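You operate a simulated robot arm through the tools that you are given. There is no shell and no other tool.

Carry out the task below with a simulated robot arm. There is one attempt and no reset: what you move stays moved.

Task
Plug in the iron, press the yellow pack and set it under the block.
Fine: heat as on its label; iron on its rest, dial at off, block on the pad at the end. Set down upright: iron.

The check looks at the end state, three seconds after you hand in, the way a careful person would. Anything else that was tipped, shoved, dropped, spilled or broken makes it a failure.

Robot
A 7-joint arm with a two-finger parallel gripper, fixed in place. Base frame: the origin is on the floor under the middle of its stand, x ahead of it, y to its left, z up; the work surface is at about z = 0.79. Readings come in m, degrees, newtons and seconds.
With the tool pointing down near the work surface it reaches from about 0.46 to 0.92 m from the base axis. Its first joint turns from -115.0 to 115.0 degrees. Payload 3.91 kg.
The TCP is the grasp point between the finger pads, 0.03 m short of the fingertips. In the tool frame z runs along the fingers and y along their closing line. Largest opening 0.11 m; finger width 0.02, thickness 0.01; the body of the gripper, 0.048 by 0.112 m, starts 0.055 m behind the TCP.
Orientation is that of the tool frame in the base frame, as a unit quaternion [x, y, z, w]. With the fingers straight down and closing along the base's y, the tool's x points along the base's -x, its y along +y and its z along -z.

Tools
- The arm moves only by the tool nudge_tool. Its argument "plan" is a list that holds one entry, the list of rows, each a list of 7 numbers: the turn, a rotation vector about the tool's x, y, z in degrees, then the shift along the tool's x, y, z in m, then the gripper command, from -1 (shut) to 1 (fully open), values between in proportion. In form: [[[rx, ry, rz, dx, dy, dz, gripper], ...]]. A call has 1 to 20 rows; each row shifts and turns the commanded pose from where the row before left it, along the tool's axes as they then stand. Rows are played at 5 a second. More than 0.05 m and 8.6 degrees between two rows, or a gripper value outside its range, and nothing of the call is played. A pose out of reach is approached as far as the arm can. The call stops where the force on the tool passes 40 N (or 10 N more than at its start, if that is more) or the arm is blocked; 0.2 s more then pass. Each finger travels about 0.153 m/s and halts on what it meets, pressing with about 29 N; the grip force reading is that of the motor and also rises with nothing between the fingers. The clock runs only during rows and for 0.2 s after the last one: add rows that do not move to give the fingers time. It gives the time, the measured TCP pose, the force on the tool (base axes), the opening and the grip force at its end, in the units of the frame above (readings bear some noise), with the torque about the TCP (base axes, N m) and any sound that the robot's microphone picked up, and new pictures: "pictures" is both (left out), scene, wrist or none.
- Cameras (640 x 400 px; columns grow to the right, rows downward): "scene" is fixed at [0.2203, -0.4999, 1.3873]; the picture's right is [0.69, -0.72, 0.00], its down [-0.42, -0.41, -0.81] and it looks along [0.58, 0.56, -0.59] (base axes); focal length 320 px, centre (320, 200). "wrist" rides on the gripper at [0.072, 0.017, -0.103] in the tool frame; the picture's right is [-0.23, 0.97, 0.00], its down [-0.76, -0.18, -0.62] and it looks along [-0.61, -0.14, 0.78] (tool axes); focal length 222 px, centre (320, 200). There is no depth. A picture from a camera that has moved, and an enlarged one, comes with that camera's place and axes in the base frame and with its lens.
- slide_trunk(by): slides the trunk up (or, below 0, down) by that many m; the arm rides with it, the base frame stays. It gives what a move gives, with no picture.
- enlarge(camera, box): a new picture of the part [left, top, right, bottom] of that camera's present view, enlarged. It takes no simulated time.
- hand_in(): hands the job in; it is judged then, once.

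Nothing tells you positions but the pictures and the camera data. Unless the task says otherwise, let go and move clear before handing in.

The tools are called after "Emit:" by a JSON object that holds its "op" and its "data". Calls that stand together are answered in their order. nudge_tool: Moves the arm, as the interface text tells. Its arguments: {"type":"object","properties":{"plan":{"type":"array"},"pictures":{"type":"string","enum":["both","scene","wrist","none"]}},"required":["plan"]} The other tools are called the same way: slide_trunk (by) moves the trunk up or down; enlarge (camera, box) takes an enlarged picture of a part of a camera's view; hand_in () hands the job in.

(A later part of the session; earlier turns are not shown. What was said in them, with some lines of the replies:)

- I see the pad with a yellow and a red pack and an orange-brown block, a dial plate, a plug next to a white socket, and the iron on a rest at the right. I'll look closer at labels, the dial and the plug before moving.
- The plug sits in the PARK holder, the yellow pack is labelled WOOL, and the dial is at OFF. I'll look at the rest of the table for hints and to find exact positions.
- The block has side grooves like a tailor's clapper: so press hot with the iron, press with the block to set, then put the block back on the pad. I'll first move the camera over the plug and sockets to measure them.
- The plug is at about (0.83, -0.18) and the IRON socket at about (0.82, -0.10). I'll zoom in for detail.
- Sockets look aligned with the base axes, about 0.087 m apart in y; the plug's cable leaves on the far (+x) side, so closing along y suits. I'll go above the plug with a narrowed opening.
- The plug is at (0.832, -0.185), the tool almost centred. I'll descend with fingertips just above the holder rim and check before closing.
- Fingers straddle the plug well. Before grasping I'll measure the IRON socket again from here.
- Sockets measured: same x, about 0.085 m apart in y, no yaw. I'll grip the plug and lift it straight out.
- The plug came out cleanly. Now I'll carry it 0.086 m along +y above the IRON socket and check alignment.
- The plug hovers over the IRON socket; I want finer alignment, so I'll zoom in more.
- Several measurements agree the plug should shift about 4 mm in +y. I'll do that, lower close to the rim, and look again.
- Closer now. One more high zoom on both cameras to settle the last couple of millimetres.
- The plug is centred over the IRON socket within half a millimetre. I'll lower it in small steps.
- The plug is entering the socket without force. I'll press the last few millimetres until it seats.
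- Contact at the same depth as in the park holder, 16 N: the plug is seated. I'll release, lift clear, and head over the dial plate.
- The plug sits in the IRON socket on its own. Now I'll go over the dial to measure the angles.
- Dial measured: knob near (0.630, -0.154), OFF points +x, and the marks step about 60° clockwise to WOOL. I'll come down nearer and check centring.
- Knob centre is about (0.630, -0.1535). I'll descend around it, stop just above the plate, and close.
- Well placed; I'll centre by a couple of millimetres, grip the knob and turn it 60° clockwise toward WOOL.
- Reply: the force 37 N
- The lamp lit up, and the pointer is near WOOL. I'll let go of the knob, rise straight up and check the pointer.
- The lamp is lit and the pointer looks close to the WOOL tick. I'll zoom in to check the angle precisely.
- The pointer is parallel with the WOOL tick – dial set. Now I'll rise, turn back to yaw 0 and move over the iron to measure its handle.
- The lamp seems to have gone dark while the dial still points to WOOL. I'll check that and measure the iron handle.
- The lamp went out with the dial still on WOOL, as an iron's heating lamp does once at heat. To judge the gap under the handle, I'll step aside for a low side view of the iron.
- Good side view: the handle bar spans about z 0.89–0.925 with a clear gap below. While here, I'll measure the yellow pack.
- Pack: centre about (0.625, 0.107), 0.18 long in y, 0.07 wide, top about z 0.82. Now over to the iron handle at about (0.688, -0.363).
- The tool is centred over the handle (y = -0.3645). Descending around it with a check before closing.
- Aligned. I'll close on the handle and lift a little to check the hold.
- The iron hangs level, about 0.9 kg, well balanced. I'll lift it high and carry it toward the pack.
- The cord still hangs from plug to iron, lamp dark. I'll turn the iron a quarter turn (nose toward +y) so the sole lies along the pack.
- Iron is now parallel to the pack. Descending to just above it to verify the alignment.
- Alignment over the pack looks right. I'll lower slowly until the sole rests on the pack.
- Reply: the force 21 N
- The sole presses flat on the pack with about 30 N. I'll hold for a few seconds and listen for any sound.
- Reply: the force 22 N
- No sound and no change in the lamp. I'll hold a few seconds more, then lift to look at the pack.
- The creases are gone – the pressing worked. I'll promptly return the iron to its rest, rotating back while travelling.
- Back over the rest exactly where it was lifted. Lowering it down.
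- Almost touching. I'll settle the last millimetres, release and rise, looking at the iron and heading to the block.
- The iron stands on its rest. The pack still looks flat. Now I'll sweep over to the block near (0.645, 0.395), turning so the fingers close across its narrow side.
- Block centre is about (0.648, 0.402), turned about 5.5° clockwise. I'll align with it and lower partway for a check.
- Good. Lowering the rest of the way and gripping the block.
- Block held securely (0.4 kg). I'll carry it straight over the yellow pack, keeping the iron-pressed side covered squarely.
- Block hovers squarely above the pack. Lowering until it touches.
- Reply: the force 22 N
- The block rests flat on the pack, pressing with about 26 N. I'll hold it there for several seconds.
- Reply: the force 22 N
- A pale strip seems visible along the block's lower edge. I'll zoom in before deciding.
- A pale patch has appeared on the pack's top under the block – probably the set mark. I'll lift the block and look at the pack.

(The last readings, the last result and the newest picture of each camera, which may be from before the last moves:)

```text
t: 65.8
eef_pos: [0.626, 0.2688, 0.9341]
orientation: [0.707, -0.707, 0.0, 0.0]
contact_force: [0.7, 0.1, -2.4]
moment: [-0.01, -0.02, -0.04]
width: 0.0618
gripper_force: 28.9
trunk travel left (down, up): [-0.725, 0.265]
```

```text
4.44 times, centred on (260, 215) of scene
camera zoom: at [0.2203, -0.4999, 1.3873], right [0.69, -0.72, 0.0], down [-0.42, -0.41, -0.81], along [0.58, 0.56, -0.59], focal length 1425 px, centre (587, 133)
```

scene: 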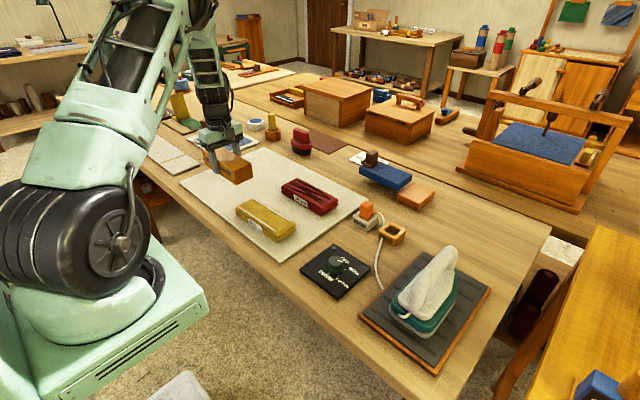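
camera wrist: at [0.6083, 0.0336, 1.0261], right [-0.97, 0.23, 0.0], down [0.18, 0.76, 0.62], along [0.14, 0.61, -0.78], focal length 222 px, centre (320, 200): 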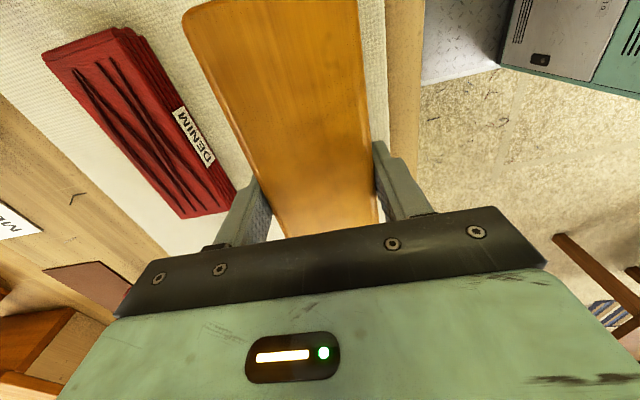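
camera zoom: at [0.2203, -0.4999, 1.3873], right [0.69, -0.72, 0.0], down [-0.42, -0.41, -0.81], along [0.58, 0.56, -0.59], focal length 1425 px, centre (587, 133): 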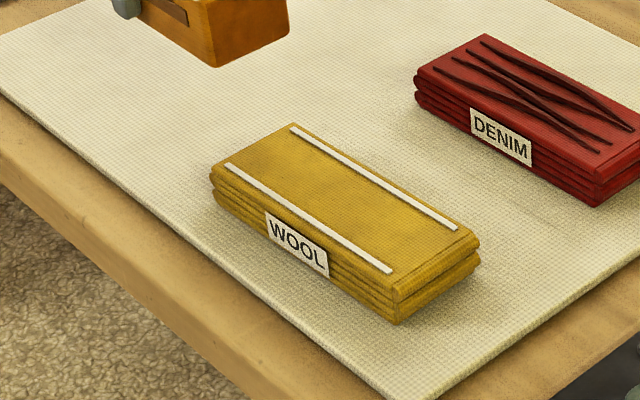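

Two crisp white crease lines – the pack is pressed and set. Now the block goes back onto the pad at its old place.

Emit:
{"op": "nudge_tool", "data": {"plan": [[[0, 0, 0, -0.0387, -0.0057, 0, -1], [0, 0, 0, -0.0387, -0.0057, 0, -1], [0, 0, 0, -0.0387, -0.0057, 0, -1], [0, 0, 0, 0, 0, 0.04, -1], [0, 0, 0, 0, 0, 0.03, -1], [0, 0, 0, 0, 0, 0.018, -1], [0, 0, 0, 0, 0, 0.007, -1], [0, 0, 0, 0, 0, 0.003, -1], [0, 0, 0, 0, 0, 0, -1]]]}}

Emit:
{"op": "enlarge", "data": {"camera": "scene", "box": [160, 120, 300, 240]}}

```text
t: 67.8
eef_pos: [0.6445, 0.3822, 0.8391]
orientation: [-0.706, 0.708, 0.0, 0.0]
contact_force: [0.6, -0.9, -3.7]
moment: [-0.01, -0.01, 0.02]
width: 0.0617
gripper_force: 28.9
trunk travel left (down, up): [-0.725, 0.265]
camera wrist: at [0.6265, 0.3105, 0.942], right [-0.97, 0.23, 0.0], down [0.18, 0.76, 0.62], along [0.14, 0.61, -0.78], focal length 222 px, centre (320, 200)
```

scene: 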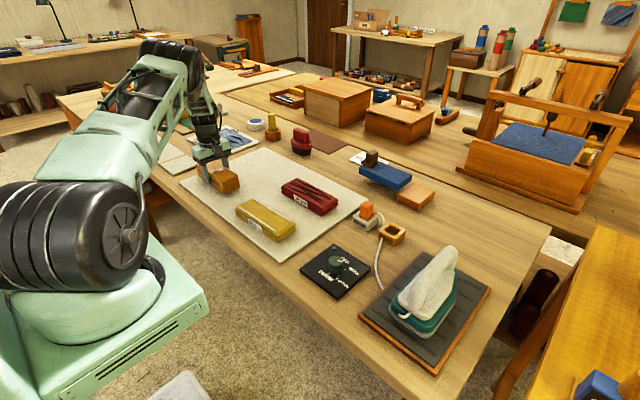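
wrist: 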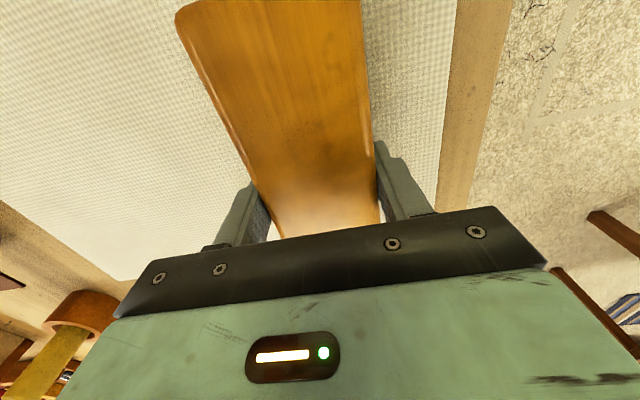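

```text
3.33 times, centred on (230, 180) of scene
camera zoom: at [0.2203, -0.4999, 1.3873], right [0.69, -0.72, 0.0], down [-0.42, -0.41, -0.81], along [0.58, 0.56, -0.59], focal length 1068 px, centre (620, 267)
```

zoom: 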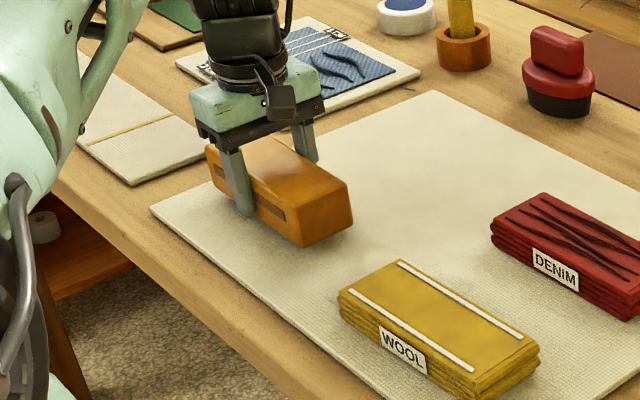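

Still about 5 mm up. Lowering the last bit until it touches the pad.

Emit:
{"op": "nudge_tool", "data": {"plan": [[[0, 0, 0, 0, 0, 0.003, -1], [0, 0, 0, 0, 0, 0.002, -1], [0, 0, 0, 0, 0, 0.0005, -1], [0, 0, 0, 0, 0, 0, -1]]], "pictures": "none"}}

```text
t: 68.8
eef_pos: [0.6432, 0.383, 0.8338]
orientation: [-0.707, 0.707, 0.0, 0.0]
contact_force: [-0.2, 0.0, -3.2]
moment: [0.0, 0.0, 0.01]
width: 0.0619
gripper_force: 28.8
trunk travel left (down, up): [-0.725, 0.265]
```

No contact yet; a little lower.

Emit:
{"op": "nudge_tool", "data": {"plan": [[[0, 0, 0, 0, 0, 0.001, -1], [0, 0, 0, 0, 0, 0.001, -1], [0, 0, 0, 0, 0, 0, -1]]], "pictures": "none"}}

```text
t: 69.6
eef_pos: [0.6427, 0.3828, 0.8323]
orientation: [-0.707, 0.708, 0.0, 0.0]
contact_force: [-0.6, 0.7, -3.7]
moment: [-0.01, 0.02, 0.02]
width: 0.0618
gripper_force: 28.9
trunk travel left (down, up): [-0.725, 0.265]
```

Perhaps the block slid a bit in the grip while pressing. Continuing down in millimetre steps, watching the force.

Emit:
{"op": "nudge_tool", "data": {"plan": [[[0, 0, 0, 0, 0, 0.001, -1], [0, 0, 0, 0, 0, 0.001, -1], [0, 0, 0, 0, 0, 0, -1]]], "pictures": "none"}}

Emit:
{"op": "enlarge", "data": {"camera": "scene", "box": [190, 150, 250, 205]}}

```text
t: 70.4
eef_pos: [0.644, 0.3825, 0.8287]
orientation: [-0.707, 0.707, 0.0, 0.0]
contact_force: [0.0, -0.3, -3.2]
moment: [-0.01, 0.02, -0.02]
width: 0.0619
gripper_force: 28.6
trunk travel left (down, up): [-0.725, 0.265]
```

```text
7.27 times, centred on (220, 178) of scene
camera zoom: at [0.2203, -0.4999, 1.3873], right [0.69, -0.72, 0.0], down [-0.42, -0.41, -0.81], along [0.58, 0.56, -0.59], focal length 2331 px, centre (1047, 364)
```

zoom: 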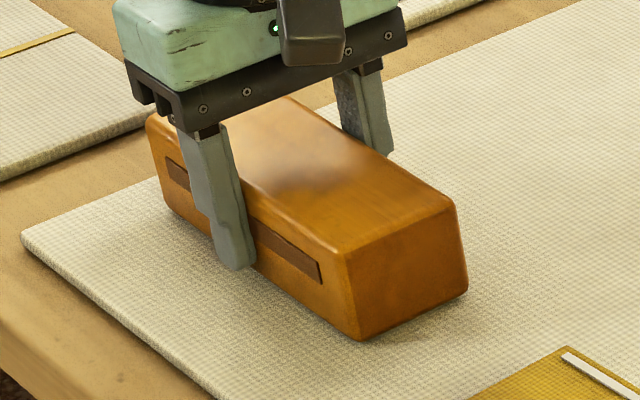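

The block looks almost down. Another 1.5 mm.

Emit:
{"op": "nudge_tool", "data": {"plan": [[[0, 0, 0, 0, 0, 0.001, -1], [0, 0, 0, 0, 0, 0.0005, -1], [0, 0, 0, 0, 0, 0, -1]]], "pictures": "none"}}

Emit:
{"op": "enlarge", "data": {"camera": "scene", "box": [190, 150, 250, 205]}}

```text
t: 71.2
eef_pos: [0.6438, 0.3827, 0.8287]
orientation: [-0.707, 0.708, 0.0, 0.0]
contact_force: [-1.2, -3.7, 5.7]
moment: [-0.07, 0.32, 0.14]
width: 0.0619
gripper_force: 29.2
trunk travel left (down, up): [-0.725, 0.265]
```

```text
7.27 times, centred on (220, 178) of scene
camera zoom: at [0.2203, -0.4999, 1.3873], right [0.69, -0.72, 0.0], down [-0.42, -0.41, -0.81], along [0.58, 0.56, -0.59], focal length 2331 px, centre (1047, 364)
```

zoom: 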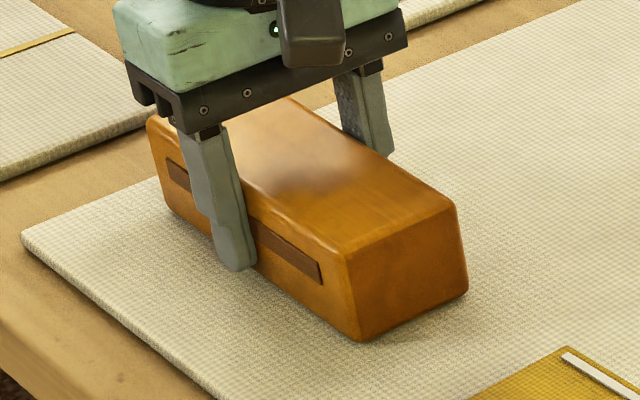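

The block is down on the pad. I'll release, rise, and swing over to the dial.

Emit:
{"op": "nudge_tool", "data": {"plan": [[[0, 0, 0, 0, 0, -0.001, 0.3], [0, 0, 0, 0, 0, 0, 0.7], [0, 0, 0, 0, 0, -0.02, 0.7], [0, 0, 0, 0, 0, -0.045, 0.7], [0, 0, 0, 0, 0, -0.045, 0.7], [0, 0, 0, 0, 0, -0.02, 0.7], [0, 0, 7.5, 0.0448, 0.0012, 0, 0.5], [0, 0, 7.5, 0.0445, -0.0047, 0, 0.3], [0, 0, 7.5, 0.0435, -0.0105, 0, 0.3], [0, 0, 7.5, 0.0418, -0.016, 0, 0.3], [0, 0, 7.5, 0.0393, -0.0214, 0, 0.3], [0, 0, 7.5, 0.0362, -0.0263, 0, 0.3], [0, 0, 7.5, 0.0325, -0.0308, 0, 0.3], [0, 0, 7.5, 0.0282, -0.0348, 0, 0.3], [0, 0, 7.5, 0.0234, -0.0382, 0, 0.3], [0, 0, 7.5, 0.0182, -0.0409, 0, 0.3], [0, 0, 7.5, 0.0127, -0.0429, 0, 0.3], [0, 0, 7.5, 0.007, -0.0442, 0, 0.3], [0, 0, 0, 0, 0, 0, 0.3]]]}}

Emit:
{"op": "enlarge", "data": {"camera": "scene", "box": [170, 120, 330, 260]}}

Emit:
{"op": "enlarge", "data": {"camera": "scene", "box": [295, 225, 375, 300]}}

Emit:
{"op": "enlarge", "data": {"camera": "wrist", "box": [220, 50, 420, 200]}}

```text
t: 75.2
eef_pos: [0.6289, -0.1535, 0.9617]
orientation: [0.001, 1.0, 0.0, 0.0]
contact_force: [0.9, 0.2, 0.0]
moment: [-0.02, -0.01, -0.02]
width: 0.0715
gripper_force: 0.0
trunk travel left (down, up): [-0.725, 0.265]
camera wrist: at [0.5572, -0.1366, 1.0649], right [0.23, 0.97, 0.0], down [0.76, -0.18, 0.62], along [0.61, -0.14, -0.78], focal length 222 px, centre (320, 200)
```

scene: 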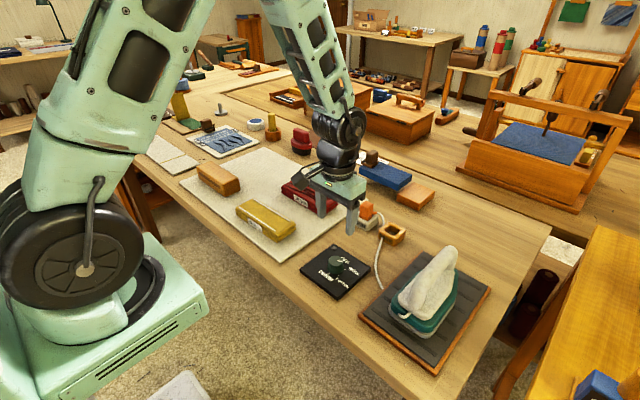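
wrist: 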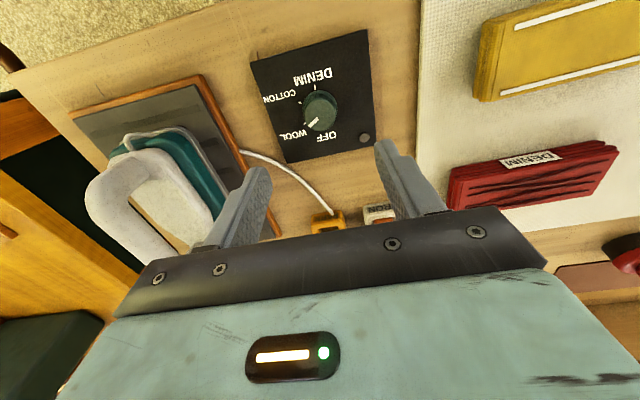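

```text
2.86 times, centred on (250, 190) of scene
camera zoom: at [0.2203, -0.4999, 1.3873], right [0.69, -0.72, 0.0], down [-0.42, -0.41, -0.81], along [0.58, 0.56, -0.59], focal length 916 px, centre (520, 229)
```

zoom: 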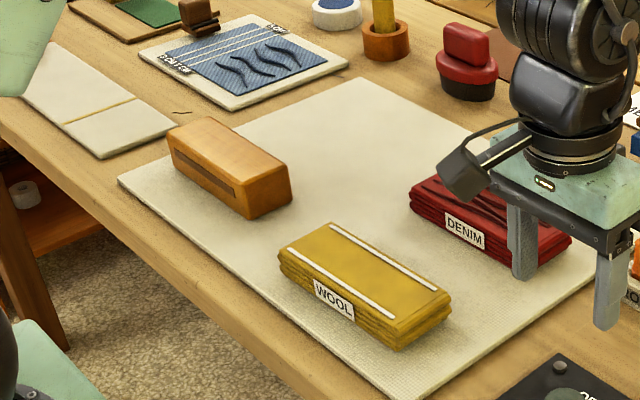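

```text
5.33 times, centred on (335, 262) of scene
camera zoom: at [0.2203, -0.4999, 1.3873], right [0.69, -0.72, 0.0], down [-0.42, -0.41, -0.81], along [0.58, 0.56, -0.59], focal length 1710 px, centre (240, -133)
```

zoom: 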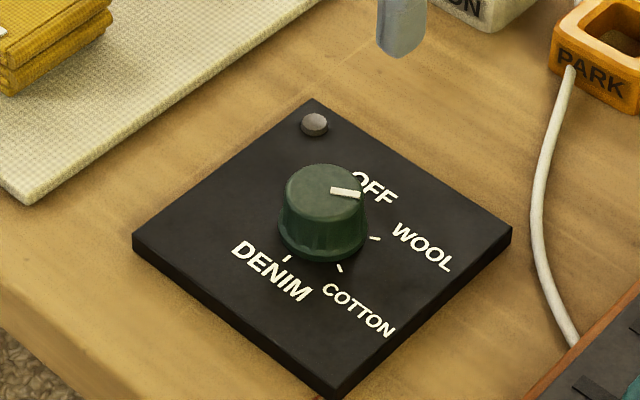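

```text
2.67 times, centred on (320, 125) of wrist
camera zoom: at [0.5572, -0.1366, 1.0649], right [0.23, 0.97, 0.0], down [0.76, -0.18, 0.62], along [0.61, -0.14, -0.78], focal length 592 px, centre (320, 400)
```

zoom: 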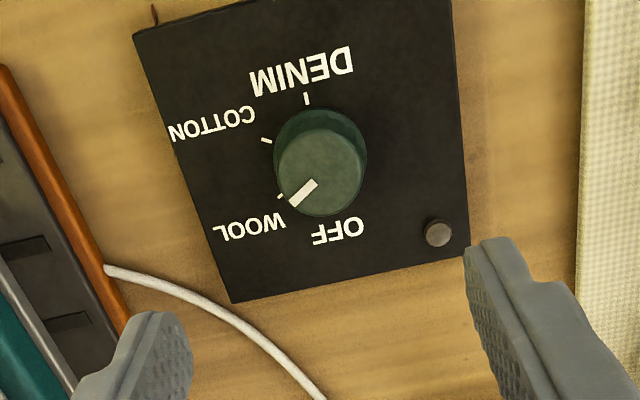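

Pointer exactly on WOOL, block on the pad. Now down on the knob to turn it back to OFF.

Emit:
{"op": "nudge_tool", "data": {"plan": [[[0, 0, 0, -0.003, 0.0015, 0.04, 0.3], [0, 0, 0, 0, 0, 0.04, 0.2], [0, 0, 0, 0, 0, 0.035, 0.0], [0, 0, 0, 0, 0, 0.009, 0.0], [0, 0, 0, 0, 0, 0, 0.0]]]}}

Emit:
{"op": "enlarge", "data": {"camera": "wrist", "box": [220, 80, 420, 230]}}

Emit:
{"op": "enlarge", "data": {"camera": "scene", "box": [295, 215, 375, 290]}}

```text
t: 76.4
eef_pos: [0.6324, -0.1533, 0.8365]
orientation: [0.0, 1.0, 0.0, 0.001]
contact_force: [-0.1, 0.3, -0.6]
moment: [0.0, 0.02, 0.01]
width: 0.0548
gripper_force: 0.2
trunk travel left (down, up): [-0.725, 0.265]
camera wrist: at [0.5598, -0.1364, 0.9396], right [0.23, 0.97, 0.0], down [0.76, -0.18, 0.62], along [0.61, -0.14, -0.78], focal length 222 px, centre (320, 200)
```

scene: 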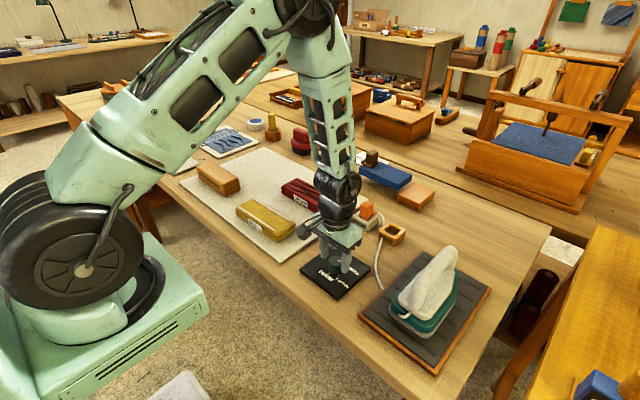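
wrist: 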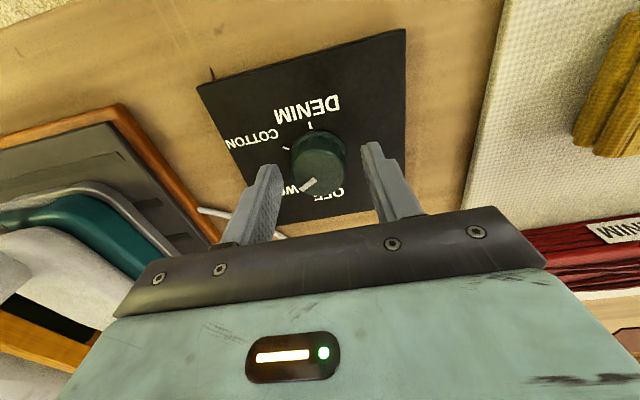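

```text
2.67 times, centred on (320, 155) of wrist
camera zoom: at [0.5598, -0.1364, 0.9396], right [0.23, 0.97, 0.0], down [0.76, -0.18, 0.62], along [0.61, -0.14, -0.78], focal length 592 px, centre (320, 320)
```

zoom: 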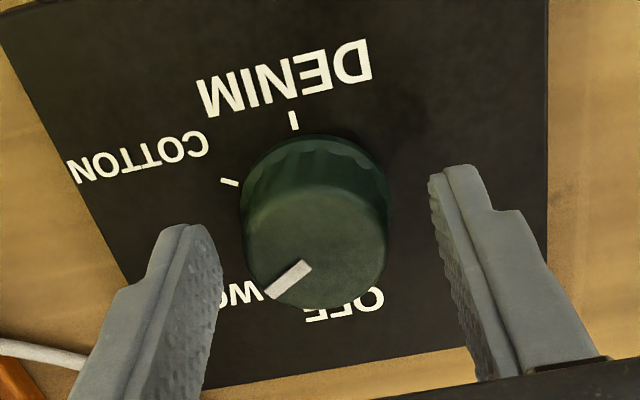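

```text
5.33 times, centred on (335, 252) of scene
camera zoom: at [0.2203, -0.4999, 1.3873], right [0.69, -0.72, 0.0], down [-0.42, -0.41, -0.81], along [0.58, 0.56, -0.59], focal length 1710 px, centre (240, -80)
```

zoom: 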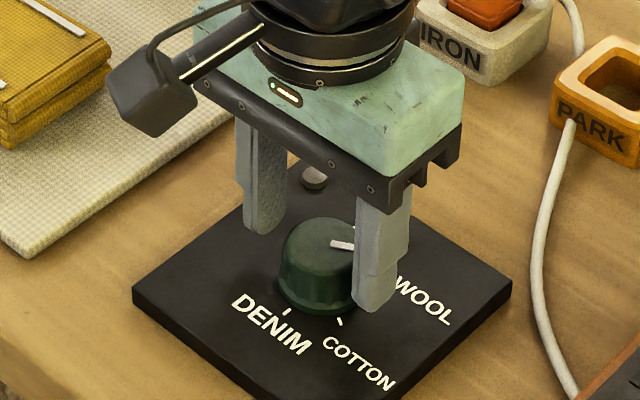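

Centred to about a millimetre. I'll close first and read the side force before turning.

Emit:
{"op": "nudge_tool", "data": {"plan": [[[0, 0, 0, 0, -0.001, 0, -0.3], [0, 0, 0, 0, 0, 0, -1], [0, 0, 0, 0, 0, 0, -1], [0, 0, 0, 0, 0, 0, -1]]], "pictures": "none"}}

```text
t: 77.4
eef_pos: [0.6331, -0.1557, 0.8361]
orientation: [0.001, 1.0, 0.0, 0.001]
contact_force: [-0.6, -5.7, 0.5]
moment: [-0.19, -0.09, -0.01]
width: 0.0359
gripper_force: 45.1
trunk travel left (down, up): [-0.725, 0.265]
```

Knob centre is really about (0.635, -0.156). I'll recentre on it and turn 60° back toward OFF.

Emit:
{"op": "nudge_tool", "data": {"plan": [[[0, 0, 0, -0.0018, -0.001, 0, -1], [0, 0, -7.5, 0, 0, 0, -1], [0, 0, -7.5, 0, 0, 0, -1], [0, 0, -7.5, 0, 0, 0, -1], [0, 0, -7.5, 0, 0, 0, -1], [0, 0, -7.5, 0, 0, 0, -1], [0, 0, -7.5, 0, 0, 0, -1], [0, 0, -7.5, 0, 0, 0, -1], [0, 0, -7.5, 0, 0, 0, -1], [0, 0, 0, 0, 0, 0, -1]]]}}

Emit:
{"op": "enlarge", "data": {"camera": "wrist", "box": [220, 80, 420, 230]}}

Emit:
{"op": "enlarge", "data": {"camera": "scene", "box": [295, 215, 375, 290]}}

```text
t: 79.6
eef_pos: [0.6345, -0.1558, 0.8364]
orientation: [-0.499, 0.866, -0.002, 0.0]
contact_force: [-5.2, -19.2, 21.1]
moment: [-0.35, 0.18, -0.5]
width: 0.0358
gripper_force: 44.9
trunk travel left (down, up): [-0.725, 0.265]
camera wrist: at [0.5831, -0.2098, 0.9386], right [-0.73, 0.68, 0.0], down [0.53, 0.57, 0.62], along [0.43, 0.45, -0.78], focal length 222 px, centre (320, 200)
```

scene: 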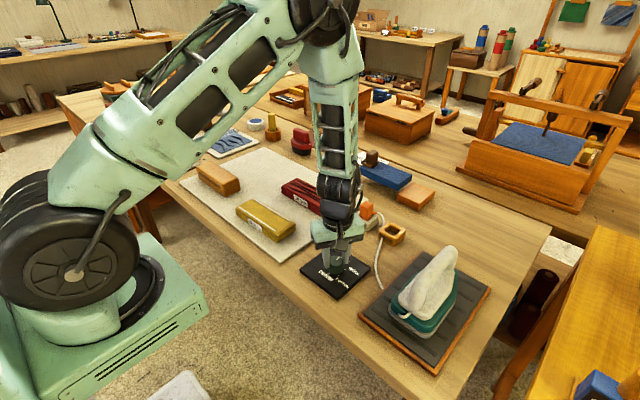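
wrist: 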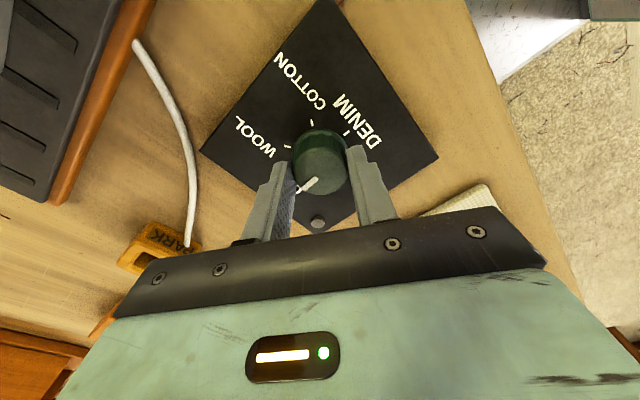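

```text
2.67 times, centred on (320, 155) of wrist
camera zoom: at [0.5831, -0.2098, 0.9386], right [-0.73, 0.68, 0.0], down [0.53, 0.57, 0.62], along [0.43, 0.45, -0.78], focal length 592 px, centre (320, 320)
```

zoom: 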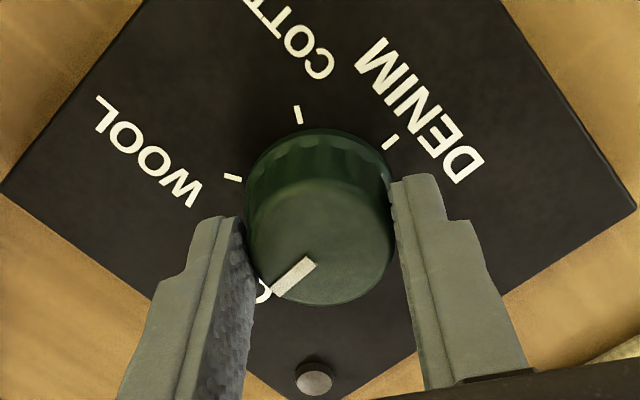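

```text
5.33 times, centred on (335, 252) of scene
camera zoom: at [0.2203, -0.4999, 1.3873], right [0.69, -0.72, 0.0], down [-0.42, -0.41, -0.81], along [0.58, 0.56, -0.59], focal length 1710 px, centre (240, -80)
```

zoom: 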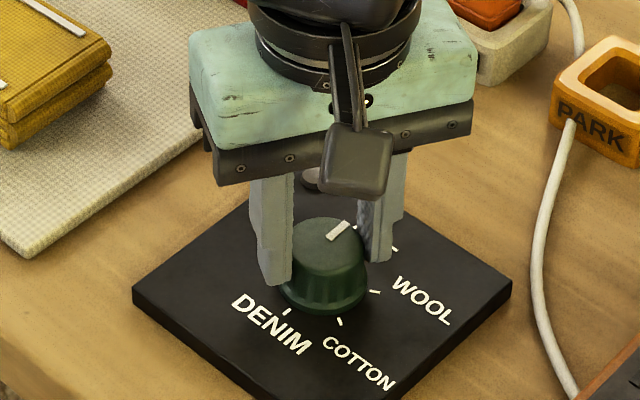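

The pointer is back at OFF, against its stop. Releasing and rising to check.

Emit:
{"op": "nudge_tool", "data": {"plan": [[[0, 0, 1, 0, 0, 0, -0.3], [0, 0, 0, 0, 0, 0, 0.2], [0, 0, 0, 0, 0, 0, 0.2], [0, 0, 0, 0, 0, -0.03, 0.2], [0, 0, 0, 0, 0, -0.04, 0.2], [0, 0, 0, 0, 0, -0.04, 0.2], [0, 0, 0, 0, 0, -0.04, 0.2], [0, 0, 7.5, 0.03, 0, -0.02, 0.2], [0, 0, 7.5, 0.03, 0, -0.02, 0.2], [0, 0, 7.5, 0.03, 0, 0, 0.2], [0, 0, 7.5, 0, 0, 0, 0.2], [0, 0, 7.5, 0, 0, 0, 0.2], [0, 0, 7.5, 0, 0, 0, 0.2], [0, 0, 7.5, 0, 0, 0, 0.2], [0, 0, 7, 0, 0, 0, 0.2], [0, 0, 0, 0, 0, 0, 0.2]]]}}

Emit:
{"op": "enlarge", "data": {"camera": "scene", "box": [295, 225, 375, 300]}}

Emit:
{"op": "enlarge", "data": {"camera": "scene", "box": [180, 130, 360, 270]}}

Emit:
{"op": "enlarge", "data": {"camera": "scene", "box": [330, 190, 510, 380]}}

```text
t: 83.0
eef_pos: [0.5787, -0.2252, 1.0255]
orientation: [0.006, 1.0, 0.0, 0.0]
contact_force: [-0.9, 0.8, 0.1]
moment: [-0.03, 0.01, 0.0]
width: 0.0663
gripper_force: 0.2
trunk travel left (down, up): [-0.725, 0.265]
camera wrist: at [0.5055, -0.2073, 1.128], right [0.24, 0.97, 0.0], down [0.76, -0.19, 0.62], along [0.61, -0.15, -0.78], focal length 222 px, centre (320, 200)
```

scene: 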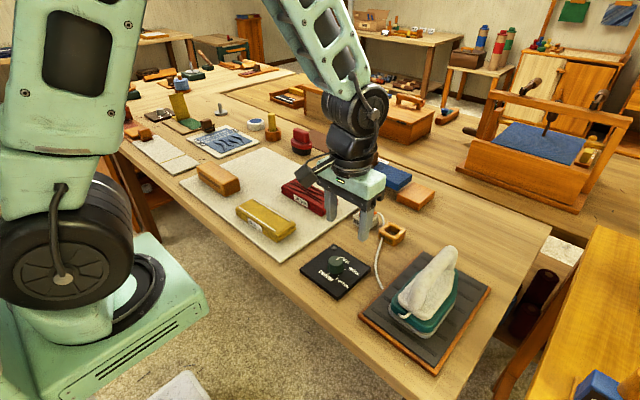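
wrist: 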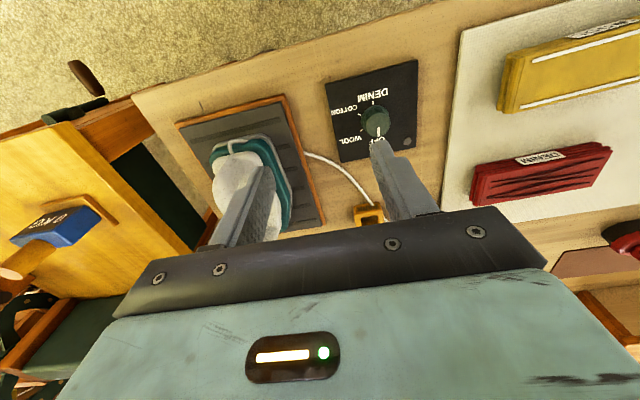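

```text
5.33 times, centred on (335, 262) of scene
camera zoom: at [0.2203, -0.4999, 1.3873], right [0.69, -0.72, 0.0], down [-0.42, -0.41, -0.81], along [0.58, 0.56, -0.59], focal length 1710 px, centre (240, -133)
```

zoom: 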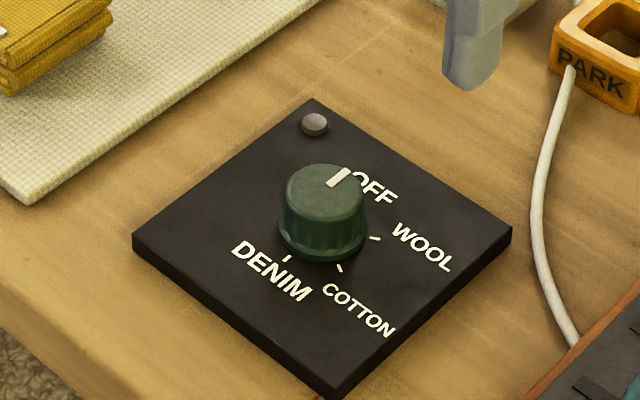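

```text
2.86 times, centred on (270, 200) of scene
camera zoom: at [0.2203, -0.4999, 1.3873], right [0.69, -0.72, 0.0], down [-0.42, -0.41, -0.81], along [0.58, 0.56, -0.59], focal length 916 px, centre (463, 200)
```

zoom: 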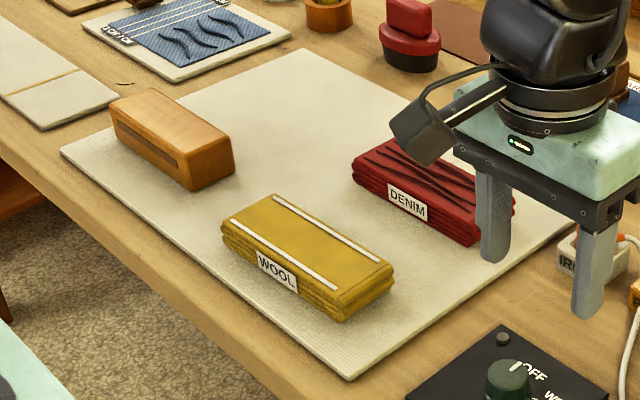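

```text
2.11 times, centred on (420, 285) of scene
camera zoom: at [0.2203, -0.4999, 1.3873], right [0.69, -0.72, 0.0], down [-0.42, -0.41, -0.81], along [0.58, 0.56, -0.59], focal length 675 px, centre (110, 21)
```

zoom: 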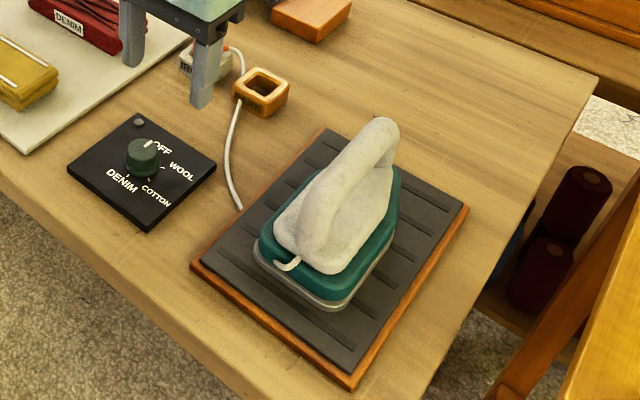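

Dial at OFF, iron on its rest, pack set, block on the pad. I'll withdraw the arm upward and check the plug once more.

Emit:
{"op": "nudge_tool", "data": {"plan": [[[0, 0, 0, 0, 0.03, -0.03, 0.2], [0, 0, 0, 0, 0.035, -0.03, 0.2], [0, 0, 0, 0.005, 0.04, -0.02, 0.2], [0, 0, 0, 0.005, 0.04, -0.02, 0.2], [0, 0, 0, 0.005, 0.04, -0.01, 0.2], [0, 0, 0, 0.005, 0.04, 0, 0.2], [0, 0, 0, 0, 0, 0, 0.2]]]}}

Emit:
{"op": "enlarge", "data": {"camera": "scene", "box": [330, 180, 430, 260]}}

Emit:
{"op": "enlarge", "data": {"camera": "scene", "box": [170, 100, 370, 260]}}

```text
t: 84.6
eef_pos: [0.5618, 0.0024, 1.1343]
orientation: [0.006, 1.0, 0.0, 0.0]
contact_force: [0.4, 0.1, -0.2]
moment: [-0.01, -0.01, -0.01]
width: 0.0662
gripper_force: 0.1
trunk travel left (down, up): [-0.725, 0.265]
camera wrist: at [0.4887, 0.0204, 1.2382], right [0.24, 0.97, 0.0], down [0.76, -0.18, 0.62], along [0.61, -0.15, -0.78], focal length 222 px, centre (320, 200)
```

scene: 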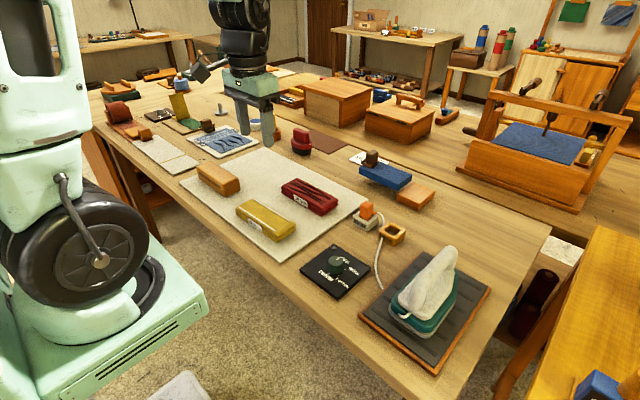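
wrist: 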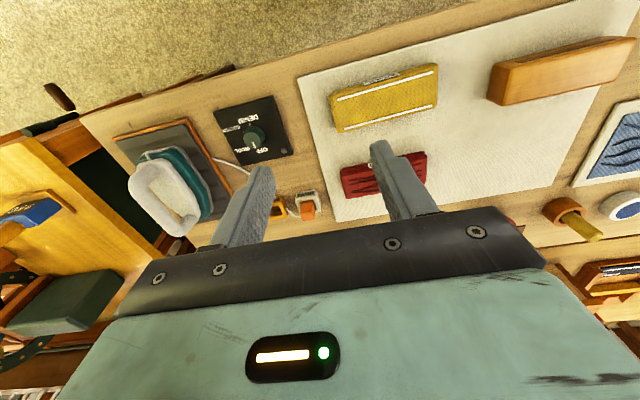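

```text
5.00 times, centred on (380, 220) of scene
camera zoom: at [0.2203, -0.4999, 1.3873], right [0.69, -0.72, 0.0], down [-0.42, -0.41, -0.81], along [0.58, 0.56, -0.59], focal length 1603 px, centre (20, 100)
```

zoom: 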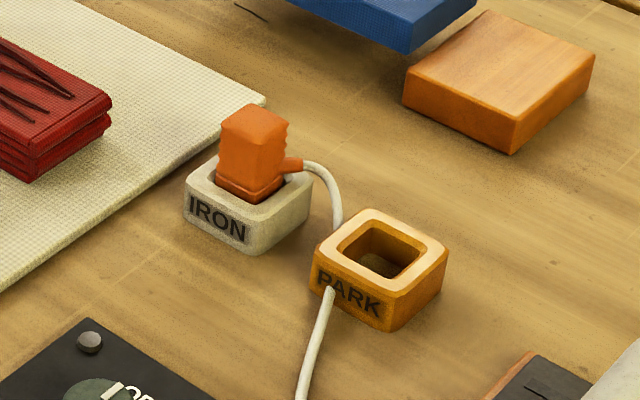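

```text
2.50 times, centred on (270, 180) of scene
camera zoom: at [0.2203, -0.4999, 1.3873], right [0.69, -0.72, 0.0], down [-0.42, -0.41, -0.81], along [0.58, 0.56, -0.59], focal length 801 px, centre (445, 250)
```

zoom: 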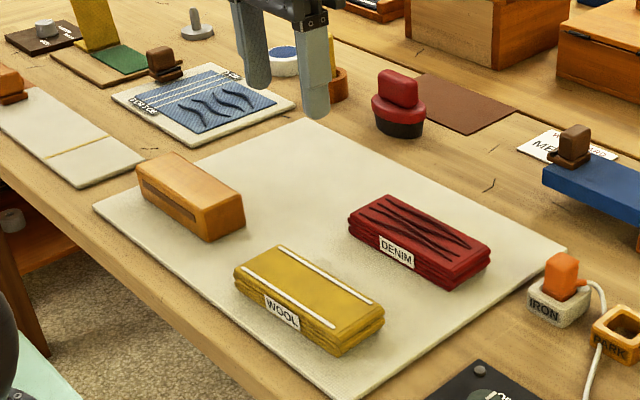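

Everything is in its end state: the plug is in the IRON socket, the dial is at OFF, and the iron stands upright on its rest. The yellow pack is pressed and set, with two crisp crease lines, and the block lies on the pad with the arm clear. Handing in.

Emit:
{"op": "hand_in", "data": {}}

```text
The job is handed in.
```

I plugged in the iron, pressed the yellow pack and set it under the block, then handed the job in. I don't have the result of the check.

- **Plug:** it is in the IRON socket. I left it plugged in, since the task didn't ask for it to be pulled out.
- **Heat:** I set the dial to WOOL, as on the pack's label. The lamp lit and then went out, which I took to mean the iron was up to heat. The dial is now back at OFF.
- **Yellow pack:** I pressed it with the iron for about five seconds at roughly 30 N, and the creases went flat. I then held the block on it for about four seconds, which left two crisp white crease lines.
- **Iron:** it is upright on its rest, where it stood at the start.
- **Block:** it is on the pad, about 2 cm further in than where it started. I read "set it under the block" as pressing the pack with the block and then putting the block back on the pad.

I saw nothing else tipped or knocked over in the last pictures, and the arm is clear of the table.
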